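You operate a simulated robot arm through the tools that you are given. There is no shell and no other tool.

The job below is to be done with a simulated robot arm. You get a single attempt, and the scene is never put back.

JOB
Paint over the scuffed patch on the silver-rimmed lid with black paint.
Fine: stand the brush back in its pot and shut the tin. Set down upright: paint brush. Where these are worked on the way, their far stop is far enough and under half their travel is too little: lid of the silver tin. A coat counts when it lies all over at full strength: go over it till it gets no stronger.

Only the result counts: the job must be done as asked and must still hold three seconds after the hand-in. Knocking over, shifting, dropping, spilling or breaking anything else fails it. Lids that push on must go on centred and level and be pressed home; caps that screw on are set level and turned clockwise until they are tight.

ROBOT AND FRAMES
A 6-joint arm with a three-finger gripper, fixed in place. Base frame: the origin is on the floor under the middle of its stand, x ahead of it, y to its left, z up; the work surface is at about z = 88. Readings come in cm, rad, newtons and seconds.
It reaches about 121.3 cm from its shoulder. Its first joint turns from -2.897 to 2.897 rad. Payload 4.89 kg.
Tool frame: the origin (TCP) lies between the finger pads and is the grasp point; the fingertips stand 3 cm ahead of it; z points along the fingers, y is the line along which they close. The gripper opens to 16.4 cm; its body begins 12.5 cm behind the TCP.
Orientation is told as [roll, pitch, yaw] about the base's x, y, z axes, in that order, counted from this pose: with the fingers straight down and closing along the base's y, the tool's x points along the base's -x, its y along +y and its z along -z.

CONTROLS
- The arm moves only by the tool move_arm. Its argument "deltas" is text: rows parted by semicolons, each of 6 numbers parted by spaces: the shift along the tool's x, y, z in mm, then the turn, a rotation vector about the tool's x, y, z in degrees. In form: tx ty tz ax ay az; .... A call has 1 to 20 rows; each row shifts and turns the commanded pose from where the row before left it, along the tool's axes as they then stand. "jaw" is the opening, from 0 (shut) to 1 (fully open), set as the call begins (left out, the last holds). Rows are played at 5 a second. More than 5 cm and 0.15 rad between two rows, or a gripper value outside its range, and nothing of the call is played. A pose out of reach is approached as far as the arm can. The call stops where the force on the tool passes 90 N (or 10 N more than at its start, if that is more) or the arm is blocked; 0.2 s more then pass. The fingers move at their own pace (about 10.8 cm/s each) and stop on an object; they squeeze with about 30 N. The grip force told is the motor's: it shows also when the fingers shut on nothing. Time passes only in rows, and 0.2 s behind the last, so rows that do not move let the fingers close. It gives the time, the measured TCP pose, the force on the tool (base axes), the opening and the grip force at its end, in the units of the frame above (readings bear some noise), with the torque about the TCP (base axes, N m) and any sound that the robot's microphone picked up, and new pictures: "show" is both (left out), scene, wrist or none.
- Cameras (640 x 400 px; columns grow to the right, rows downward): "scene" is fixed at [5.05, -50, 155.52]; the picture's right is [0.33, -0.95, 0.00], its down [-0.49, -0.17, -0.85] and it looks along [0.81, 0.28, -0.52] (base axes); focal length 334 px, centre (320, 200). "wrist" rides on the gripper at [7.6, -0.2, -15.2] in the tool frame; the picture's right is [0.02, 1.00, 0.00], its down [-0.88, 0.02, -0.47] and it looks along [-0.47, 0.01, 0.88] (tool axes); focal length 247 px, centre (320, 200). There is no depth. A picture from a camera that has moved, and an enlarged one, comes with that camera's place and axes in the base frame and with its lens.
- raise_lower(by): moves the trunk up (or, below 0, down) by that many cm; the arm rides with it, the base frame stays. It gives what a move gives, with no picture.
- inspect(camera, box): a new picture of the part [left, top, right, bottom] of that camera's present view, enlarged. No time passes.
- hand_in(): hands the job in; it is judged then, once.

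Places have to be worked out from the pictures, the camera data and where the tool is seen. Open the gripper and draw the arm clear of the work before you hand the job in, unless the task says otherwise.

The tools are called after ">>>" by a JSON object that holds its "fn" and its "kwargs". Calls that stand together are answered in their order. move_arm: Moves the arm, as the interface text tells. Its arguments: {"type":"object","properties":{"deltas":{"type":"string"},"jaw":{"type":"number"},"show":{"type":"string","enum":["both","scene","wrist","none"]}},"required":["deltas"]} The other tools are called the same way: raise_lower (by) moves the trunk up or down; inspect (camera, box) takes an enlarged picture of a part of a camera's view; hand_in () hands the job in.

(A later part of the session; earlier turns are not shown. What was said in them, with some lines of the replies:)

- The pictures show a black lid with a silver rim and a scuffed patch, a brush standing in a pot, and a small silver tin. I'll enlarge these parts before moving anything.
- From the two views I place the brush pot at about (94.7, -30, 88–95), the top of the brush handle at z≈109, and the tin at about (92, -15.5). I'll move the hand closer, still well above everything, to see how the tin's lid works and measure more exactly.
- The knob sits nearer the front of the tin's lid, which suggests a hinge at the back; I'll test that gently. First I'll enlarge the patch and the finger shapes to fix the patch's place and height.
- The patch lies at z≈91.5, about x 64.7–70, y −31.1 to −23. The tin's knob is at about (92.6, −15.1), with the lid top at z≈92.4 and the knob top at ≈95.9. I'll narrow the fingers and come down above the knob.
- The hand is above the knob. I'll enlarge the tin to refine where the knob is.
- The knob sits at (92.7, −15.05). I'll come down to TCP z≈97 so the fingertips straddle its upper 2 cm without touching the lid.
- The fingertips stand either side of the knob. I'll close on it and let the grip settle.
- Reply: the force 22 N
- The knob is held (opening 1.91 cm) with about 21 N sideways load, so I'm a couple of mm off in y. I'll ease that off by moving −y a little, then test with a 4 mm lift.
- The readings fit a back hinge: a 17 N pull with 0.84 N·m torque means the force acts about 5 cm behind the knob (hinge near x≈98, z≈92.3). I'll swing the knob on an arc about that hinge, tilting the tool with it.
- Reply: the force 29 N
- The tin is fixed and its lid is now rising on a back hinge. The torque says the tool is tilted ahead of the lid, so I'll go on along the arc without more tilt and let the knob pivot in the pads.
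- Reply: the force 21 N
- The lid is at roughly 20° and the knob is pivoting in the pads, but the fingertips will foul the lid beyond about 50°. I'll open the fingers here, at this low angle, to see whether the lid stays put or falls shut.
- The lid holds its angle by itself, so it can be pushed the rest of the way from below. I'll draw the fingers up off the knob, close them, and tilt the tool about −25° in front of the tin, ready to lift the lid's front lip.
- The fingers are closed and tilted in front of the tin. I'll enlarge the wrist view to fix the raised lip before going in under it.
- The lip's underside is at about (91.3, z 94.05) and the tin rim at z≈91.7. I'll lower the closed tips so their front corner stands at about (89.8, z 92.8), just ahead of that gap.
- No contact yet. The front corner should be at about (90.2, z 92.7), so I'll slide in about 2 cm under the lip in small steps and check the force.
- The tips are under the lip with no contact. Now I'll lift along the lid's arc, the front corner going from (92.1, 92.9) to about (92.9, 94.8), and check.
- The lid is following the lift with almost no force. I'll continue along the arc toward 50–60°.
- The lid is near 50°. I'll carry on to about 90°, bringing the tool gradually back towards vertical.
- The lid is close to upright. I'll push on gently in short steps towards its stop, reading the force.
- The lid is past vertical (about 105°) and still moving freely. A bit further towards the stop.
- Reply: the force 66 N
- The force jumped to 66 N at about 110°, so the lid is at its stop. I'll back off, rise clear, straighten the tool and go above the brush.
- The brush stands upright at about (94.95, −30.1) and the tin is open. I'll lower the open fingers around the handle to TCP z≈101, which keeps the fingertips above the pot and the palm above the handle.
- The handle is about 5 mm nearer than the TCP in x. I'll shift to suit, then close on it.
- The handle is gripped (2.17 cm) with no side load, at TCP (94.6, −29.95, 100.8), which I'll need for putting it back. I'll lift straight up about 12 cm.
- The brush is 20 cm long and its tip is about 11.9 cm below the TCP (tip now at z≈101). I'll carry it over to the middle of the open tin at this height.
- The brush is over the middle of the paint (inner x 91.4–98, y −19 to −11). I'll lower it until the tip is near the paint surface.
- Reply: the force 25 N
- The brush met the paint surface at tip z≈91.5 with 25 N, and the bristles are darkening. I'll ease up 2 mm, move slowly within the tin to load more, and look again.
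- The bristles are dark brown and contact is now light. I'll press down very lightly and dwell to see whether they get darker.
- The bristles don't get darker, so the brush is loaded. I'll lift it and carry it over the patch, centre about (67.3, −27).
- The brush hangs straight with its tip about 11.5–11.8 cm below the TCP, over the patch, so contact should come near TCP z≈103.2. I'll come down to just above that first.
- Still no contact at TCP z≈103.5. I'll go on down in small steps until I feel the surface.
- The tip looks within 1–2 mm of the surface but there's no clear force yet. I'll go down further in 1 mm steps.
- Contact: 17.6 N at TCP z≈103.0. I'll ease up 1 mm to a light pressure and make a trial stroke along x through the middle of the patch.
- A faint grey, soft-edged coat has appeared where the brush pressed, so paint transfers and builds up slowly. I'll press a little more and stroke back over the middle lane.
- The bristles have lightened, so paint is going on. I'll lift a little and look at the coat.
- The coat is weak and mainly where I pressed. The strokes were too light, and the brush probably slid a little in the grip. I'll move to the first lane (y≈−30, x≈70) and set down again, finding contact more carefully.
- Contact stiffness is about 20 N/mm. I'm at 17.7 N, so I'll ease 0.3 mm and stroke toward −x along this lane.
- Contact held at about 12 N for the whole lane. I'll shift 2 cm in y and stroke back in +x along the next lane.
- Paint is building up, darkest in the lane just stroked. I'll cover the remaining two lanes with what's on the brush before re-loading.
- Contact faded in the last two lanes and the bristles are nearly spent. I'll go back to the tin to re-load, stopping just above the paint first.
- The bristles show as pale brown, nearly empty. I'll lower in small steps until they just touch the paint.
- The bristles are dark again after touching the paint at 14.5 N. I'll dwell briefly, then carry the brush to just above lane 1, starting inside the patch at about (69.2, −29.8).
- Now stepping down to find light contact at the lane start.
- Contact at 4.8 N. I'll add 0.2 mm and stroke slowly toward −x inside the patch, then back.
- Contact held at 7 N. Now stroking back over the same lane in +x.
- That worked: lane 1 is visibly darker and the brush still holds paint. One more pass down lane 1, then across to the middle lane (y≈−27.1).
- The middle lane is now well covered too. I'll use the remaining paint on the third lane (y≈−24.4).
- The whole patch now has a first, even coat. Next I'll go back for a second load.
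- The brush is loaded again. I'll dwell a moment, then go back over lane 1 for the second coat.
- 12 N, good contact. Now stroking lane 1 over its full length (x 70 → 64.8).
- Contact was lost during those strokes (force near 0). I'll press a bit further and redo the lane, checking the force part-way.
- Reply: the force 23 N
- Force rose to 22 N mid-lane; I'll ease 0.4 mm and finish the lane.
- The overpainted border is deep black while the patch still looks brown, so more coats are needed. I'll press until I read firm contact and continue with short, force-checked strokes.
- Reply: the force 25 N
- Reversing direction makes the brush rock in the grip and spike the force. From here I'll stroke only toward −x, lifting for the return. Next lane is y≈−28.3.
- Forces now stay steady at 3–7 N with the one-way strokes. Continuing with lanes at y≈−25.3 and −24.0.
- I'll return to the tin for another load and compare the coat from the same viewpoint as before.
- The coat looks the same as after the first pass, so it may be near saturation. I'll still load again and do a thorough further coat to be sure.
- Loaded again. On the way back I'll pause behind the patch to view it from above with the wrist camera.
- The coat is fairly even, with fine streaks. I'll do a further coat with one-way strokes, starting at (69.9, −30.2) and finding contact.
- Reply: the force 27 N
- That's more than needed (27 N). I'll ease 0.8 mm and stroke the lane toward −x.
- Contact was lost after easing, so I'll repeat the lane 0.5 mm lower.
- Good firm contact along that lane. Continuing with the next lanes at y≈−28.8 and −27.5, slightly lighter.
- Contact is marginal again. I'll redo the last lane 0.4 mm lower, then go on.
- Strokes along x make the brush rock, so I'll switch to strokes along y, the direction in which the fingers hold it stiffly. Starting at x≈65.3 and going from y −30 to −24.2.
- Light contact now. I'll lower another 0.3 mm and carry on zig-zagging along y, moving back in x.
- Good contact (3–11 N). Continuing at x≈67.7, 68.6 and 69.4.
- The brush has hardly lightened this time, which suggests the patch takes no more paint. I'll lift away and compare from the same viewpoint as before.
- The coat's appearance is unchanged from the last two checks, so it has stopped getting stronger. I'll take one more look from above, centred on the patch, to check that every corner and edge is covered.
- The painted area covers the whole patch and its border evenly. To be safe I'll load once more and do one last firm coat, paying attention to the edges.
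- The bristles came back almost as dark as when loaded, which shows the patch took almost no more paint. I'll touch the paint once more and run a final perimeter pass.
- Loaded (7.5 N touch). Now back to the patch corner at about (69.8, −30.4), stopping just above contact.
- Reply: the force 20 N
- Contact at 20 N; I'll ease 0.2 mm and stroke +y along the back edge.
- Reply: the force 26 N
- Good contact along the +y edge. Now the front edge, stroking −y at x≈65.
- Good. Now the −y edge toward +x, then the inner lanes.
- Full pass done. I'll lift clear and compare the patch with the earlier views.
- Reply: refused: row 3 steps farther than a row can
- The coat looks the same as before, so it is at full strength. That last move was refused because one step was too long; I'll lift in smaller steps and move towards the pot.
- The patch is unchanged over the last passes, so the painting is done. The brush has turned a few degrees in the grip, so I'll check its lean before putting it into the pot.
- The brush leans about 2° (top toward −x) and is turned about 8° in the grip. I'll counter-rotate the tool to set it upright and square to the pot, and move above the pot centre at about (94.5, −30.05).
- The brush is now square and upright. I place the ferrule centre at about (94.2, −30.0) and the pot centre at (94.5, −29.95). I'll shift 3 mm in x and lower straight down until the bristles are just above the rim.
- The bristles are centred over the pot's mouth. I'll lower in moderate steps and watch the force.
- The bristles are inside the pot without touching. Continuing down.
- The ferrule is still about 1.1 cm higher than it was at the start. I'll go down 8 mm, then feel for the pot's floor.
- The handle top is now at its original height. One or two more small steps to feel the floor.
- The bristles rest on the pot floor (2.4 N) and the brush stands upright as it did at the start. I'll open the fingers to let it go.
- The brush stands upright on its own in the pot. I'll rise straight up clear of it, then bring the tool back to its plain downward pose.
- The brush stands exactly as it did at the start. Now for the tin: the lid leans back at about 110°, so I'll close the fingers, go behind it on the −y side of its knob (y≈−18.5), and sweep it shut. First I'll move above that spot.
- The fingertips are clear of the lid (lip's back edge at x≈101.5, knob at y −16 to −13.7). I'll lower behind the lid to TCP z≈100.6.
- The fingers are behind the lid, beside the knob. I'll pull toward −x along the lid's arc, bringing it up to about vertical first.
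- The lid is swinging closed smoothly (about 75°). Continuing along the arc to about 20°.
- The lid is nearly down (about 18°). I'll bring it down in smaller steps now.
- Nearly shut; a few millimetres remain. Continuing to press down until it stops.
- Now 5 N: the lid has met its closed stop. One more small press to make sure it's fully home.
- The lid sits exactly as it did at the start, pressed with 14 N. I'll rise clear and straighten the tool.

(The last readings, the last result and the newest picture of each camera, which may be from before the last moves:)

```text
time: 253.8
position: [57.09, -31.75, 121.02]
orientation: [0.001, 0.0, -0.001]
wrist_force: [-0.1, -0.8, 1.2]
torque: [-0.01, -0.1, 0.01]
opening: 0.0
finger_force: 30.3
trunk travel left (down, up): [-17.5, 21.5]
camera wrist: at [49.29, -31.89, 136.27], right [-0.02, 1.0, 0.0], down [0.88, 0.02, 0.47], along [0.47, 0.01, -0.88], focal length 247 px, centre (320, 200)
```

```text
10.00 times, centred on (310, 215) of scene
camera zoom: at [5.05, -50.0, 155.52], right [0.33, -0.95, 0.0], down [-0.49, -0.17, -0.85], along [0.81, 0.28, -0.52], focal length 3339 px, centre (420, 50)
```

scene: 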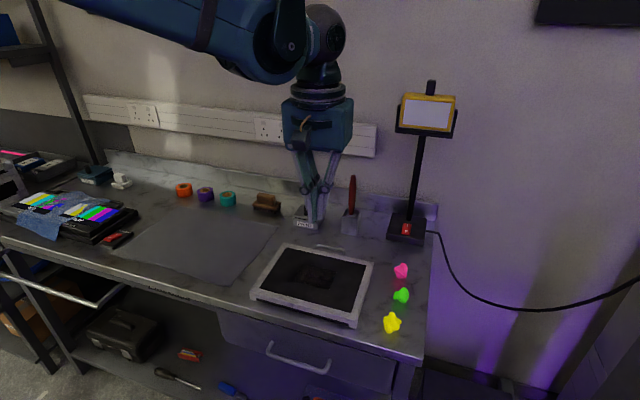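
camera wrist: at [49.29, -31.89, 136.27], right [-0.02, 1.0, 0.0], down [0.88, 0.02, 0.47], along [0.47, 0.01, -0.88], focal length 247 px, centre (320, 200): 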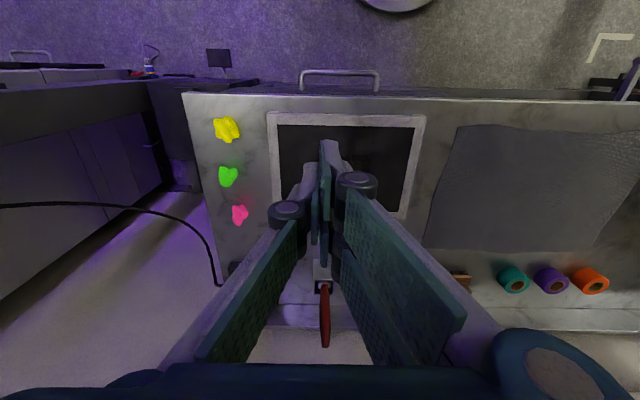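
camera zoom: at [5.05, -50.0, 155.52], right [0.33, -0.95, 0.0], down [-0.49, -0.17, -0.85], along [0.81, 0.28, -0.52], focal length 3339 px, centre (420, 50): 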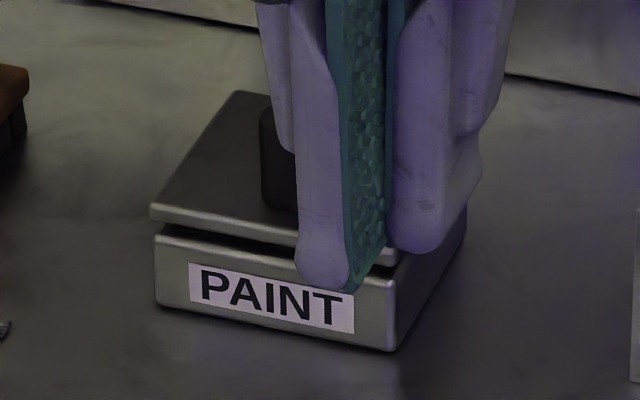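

The arm is clear; the gripper is only in the camera's line of sight. I'll go back to about the starting pose, open the fingers, and check everything once more.

>>> {"fn": "move_arm", "kwargs": {"deltas": "12 -5 -30 0 0 0; 12 -5 -30 0 0 0; 12 -5 -30 0 0 0; 0 0 0 0 0 0; 0 0 0 0 0 0; 0 0 0 0 0 0", "jaw": 1}}

>>> {"fn": "inspect", "kwargs": {"camera": "scene", "box": [270, 160, 400, 245]}}

>>> {"fn": "inspect", "kwargs": {"camera": "scene", "box": [285, 195, 335, 235]}}

>>> {"fn": "inspect", "kwargs": {"camera": "wrist", "box": [260, 100, 440, 230]}}

>>> {"fn": "inspect", "kwargs": {"camera": "scene", "box": [295, 262, 340, 292]}}

```text
time: 255.2
position: [53.57, -33.4, 129.92]
orientation: [0.0, 0.0, -0.001]
wrist_force: [0.3, -0.3, 0.3]
torque: [0.03, 0.0, 0.03]
opening: 16.4
finger_force: 0.0
trunk travel left (down, up): [-17.5, 21.5]
camera wrist: at [45.77, -33.47, 145.22], right [-0.02, 1.0, 0.0], down [0.88, 0.02, 0.47], along [0.47, 0.01, -0.88], focal length 247 px, centre (320, 200)
```

scene: 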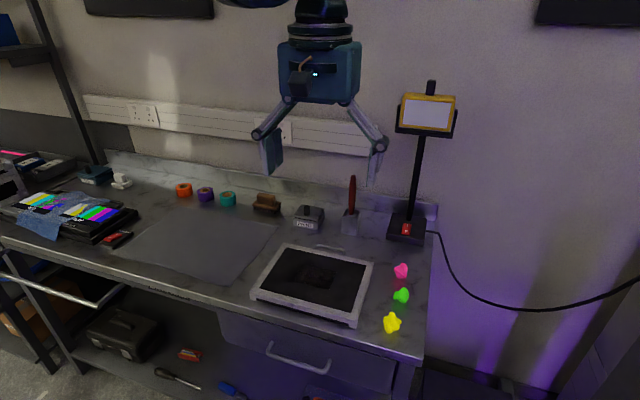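
wrist: 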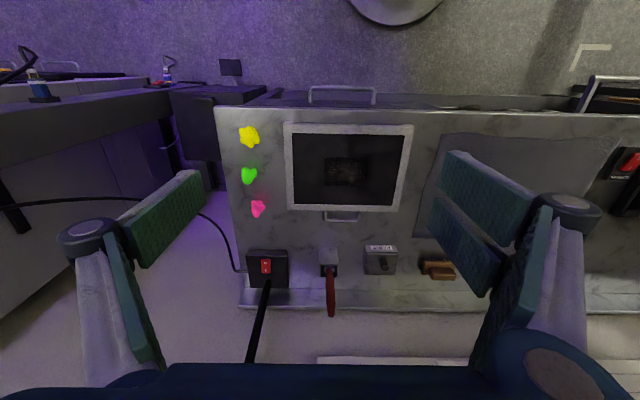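

```text
4.71 times, centred on (335, 202) of scene
camera zoom: at [5.05, -50.0, 155.52], right [0.33, -0.95, 0.0], down [-0.49, -0.17, -0.85], along [0.81, 0.28, -0.52], focal length 1571 px, centre (249, 188)
```

zoom: 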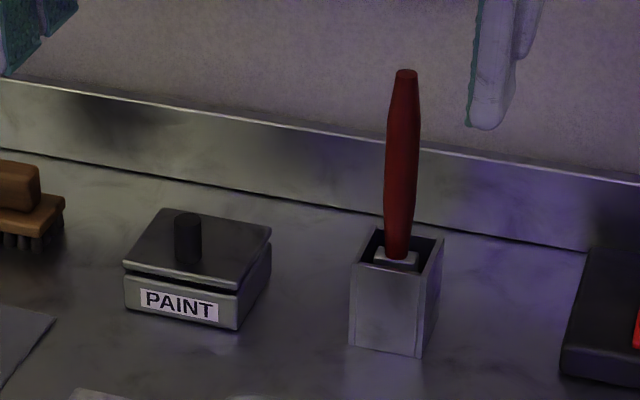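

```text
10.00 times, centred on (310, 215) of scene
camera zoom: at [5.05, -50.0, 155.52], right [0.33, -0.95, 0.0], down [-0.49, -0.17, -0.85], along [0.81, 0.28, -0.52], focal length 3339 px, centre (420, 50)
```

zoom: 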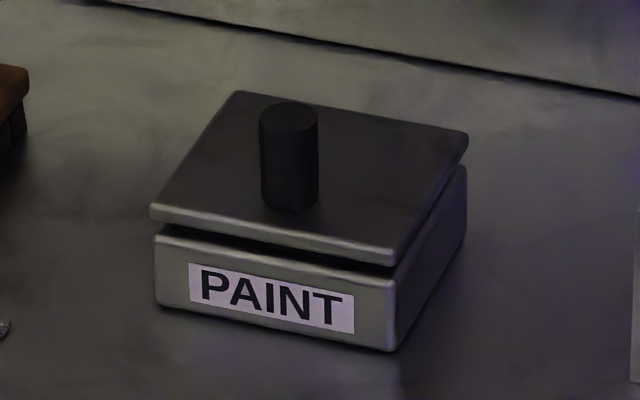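

```text
3.08 times, centred on (350, 165) of wrist
camera zoom: at [45.77, -33.47, 145.22], right [-0.02, 1.0, 0.0], down [0.88, 0.02, 0.47], along [0.47, 0.01, -0.88], focal length 760 px, centre (228, 308)
```

zoom: 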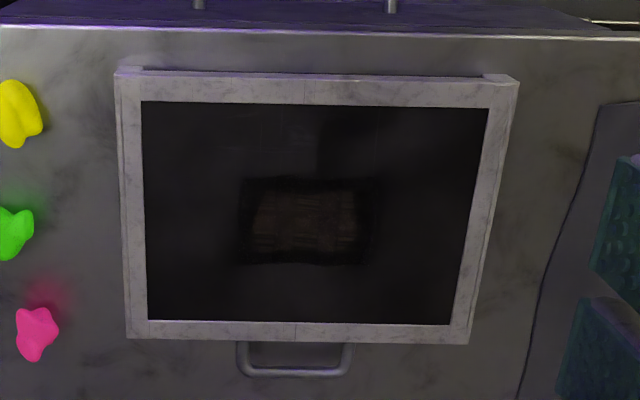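

```text
13.33 times, centred on (318, 277) of scene
camera zoom: at [5.05, -50.0, 155.52], right [0.33, -0.95, 0.0], down [-0.49, -0.17, -0.85], along [0.81, 0.28, -0.52], focal length 4452 px, centre (353, -827)
```

zoom: 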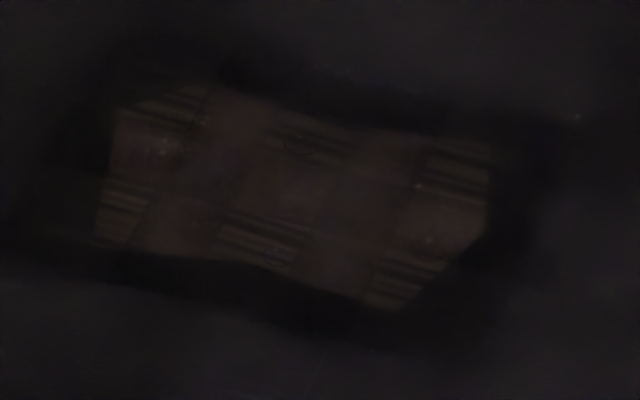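

Everything checks out:

- **Tin:** the lid is shut exactly as it was at the start.
- **Brush:** it stands upright in its pot.
- **Patch:** it is evenly covered and unchanged over the last three coats.
- **Other objects:** nothing else has moved.

The hand is open and clear of the work, so I'm handing in.

>>> {"fn": "hand_in", "kwargs": {}}

```text
The job is handed in.
```

I painted over the scuffed patch with black paint, stood the brush back in its pot and shut the tin. The job is handed in, but I haven't seen the judging result.

- **Patch:** the first reload covered the whole patch evenly. Three more coats, with the brush reloaded each time, made no visible difference. The patch still shows a slight dark-brown tint with fine streaks, next to deep black where paint went past its edges. I took that as full strength because it got no stronger.
- **Overpaint:** a band of black paint surrounds the patch on the lid's black surface. It doesn't reach the silver rim.
- **Brush:** it stands upright and clear of the walls, about where it was at the start.
- **Tin:** I opened the lid to its far stop for loading and pressed it shut with about 14 N. It looks the same as in the first pictures.
- **Everything else:** nothing else looked moved in the final pictures, and the arm is back near its starting pose with the gripper open.
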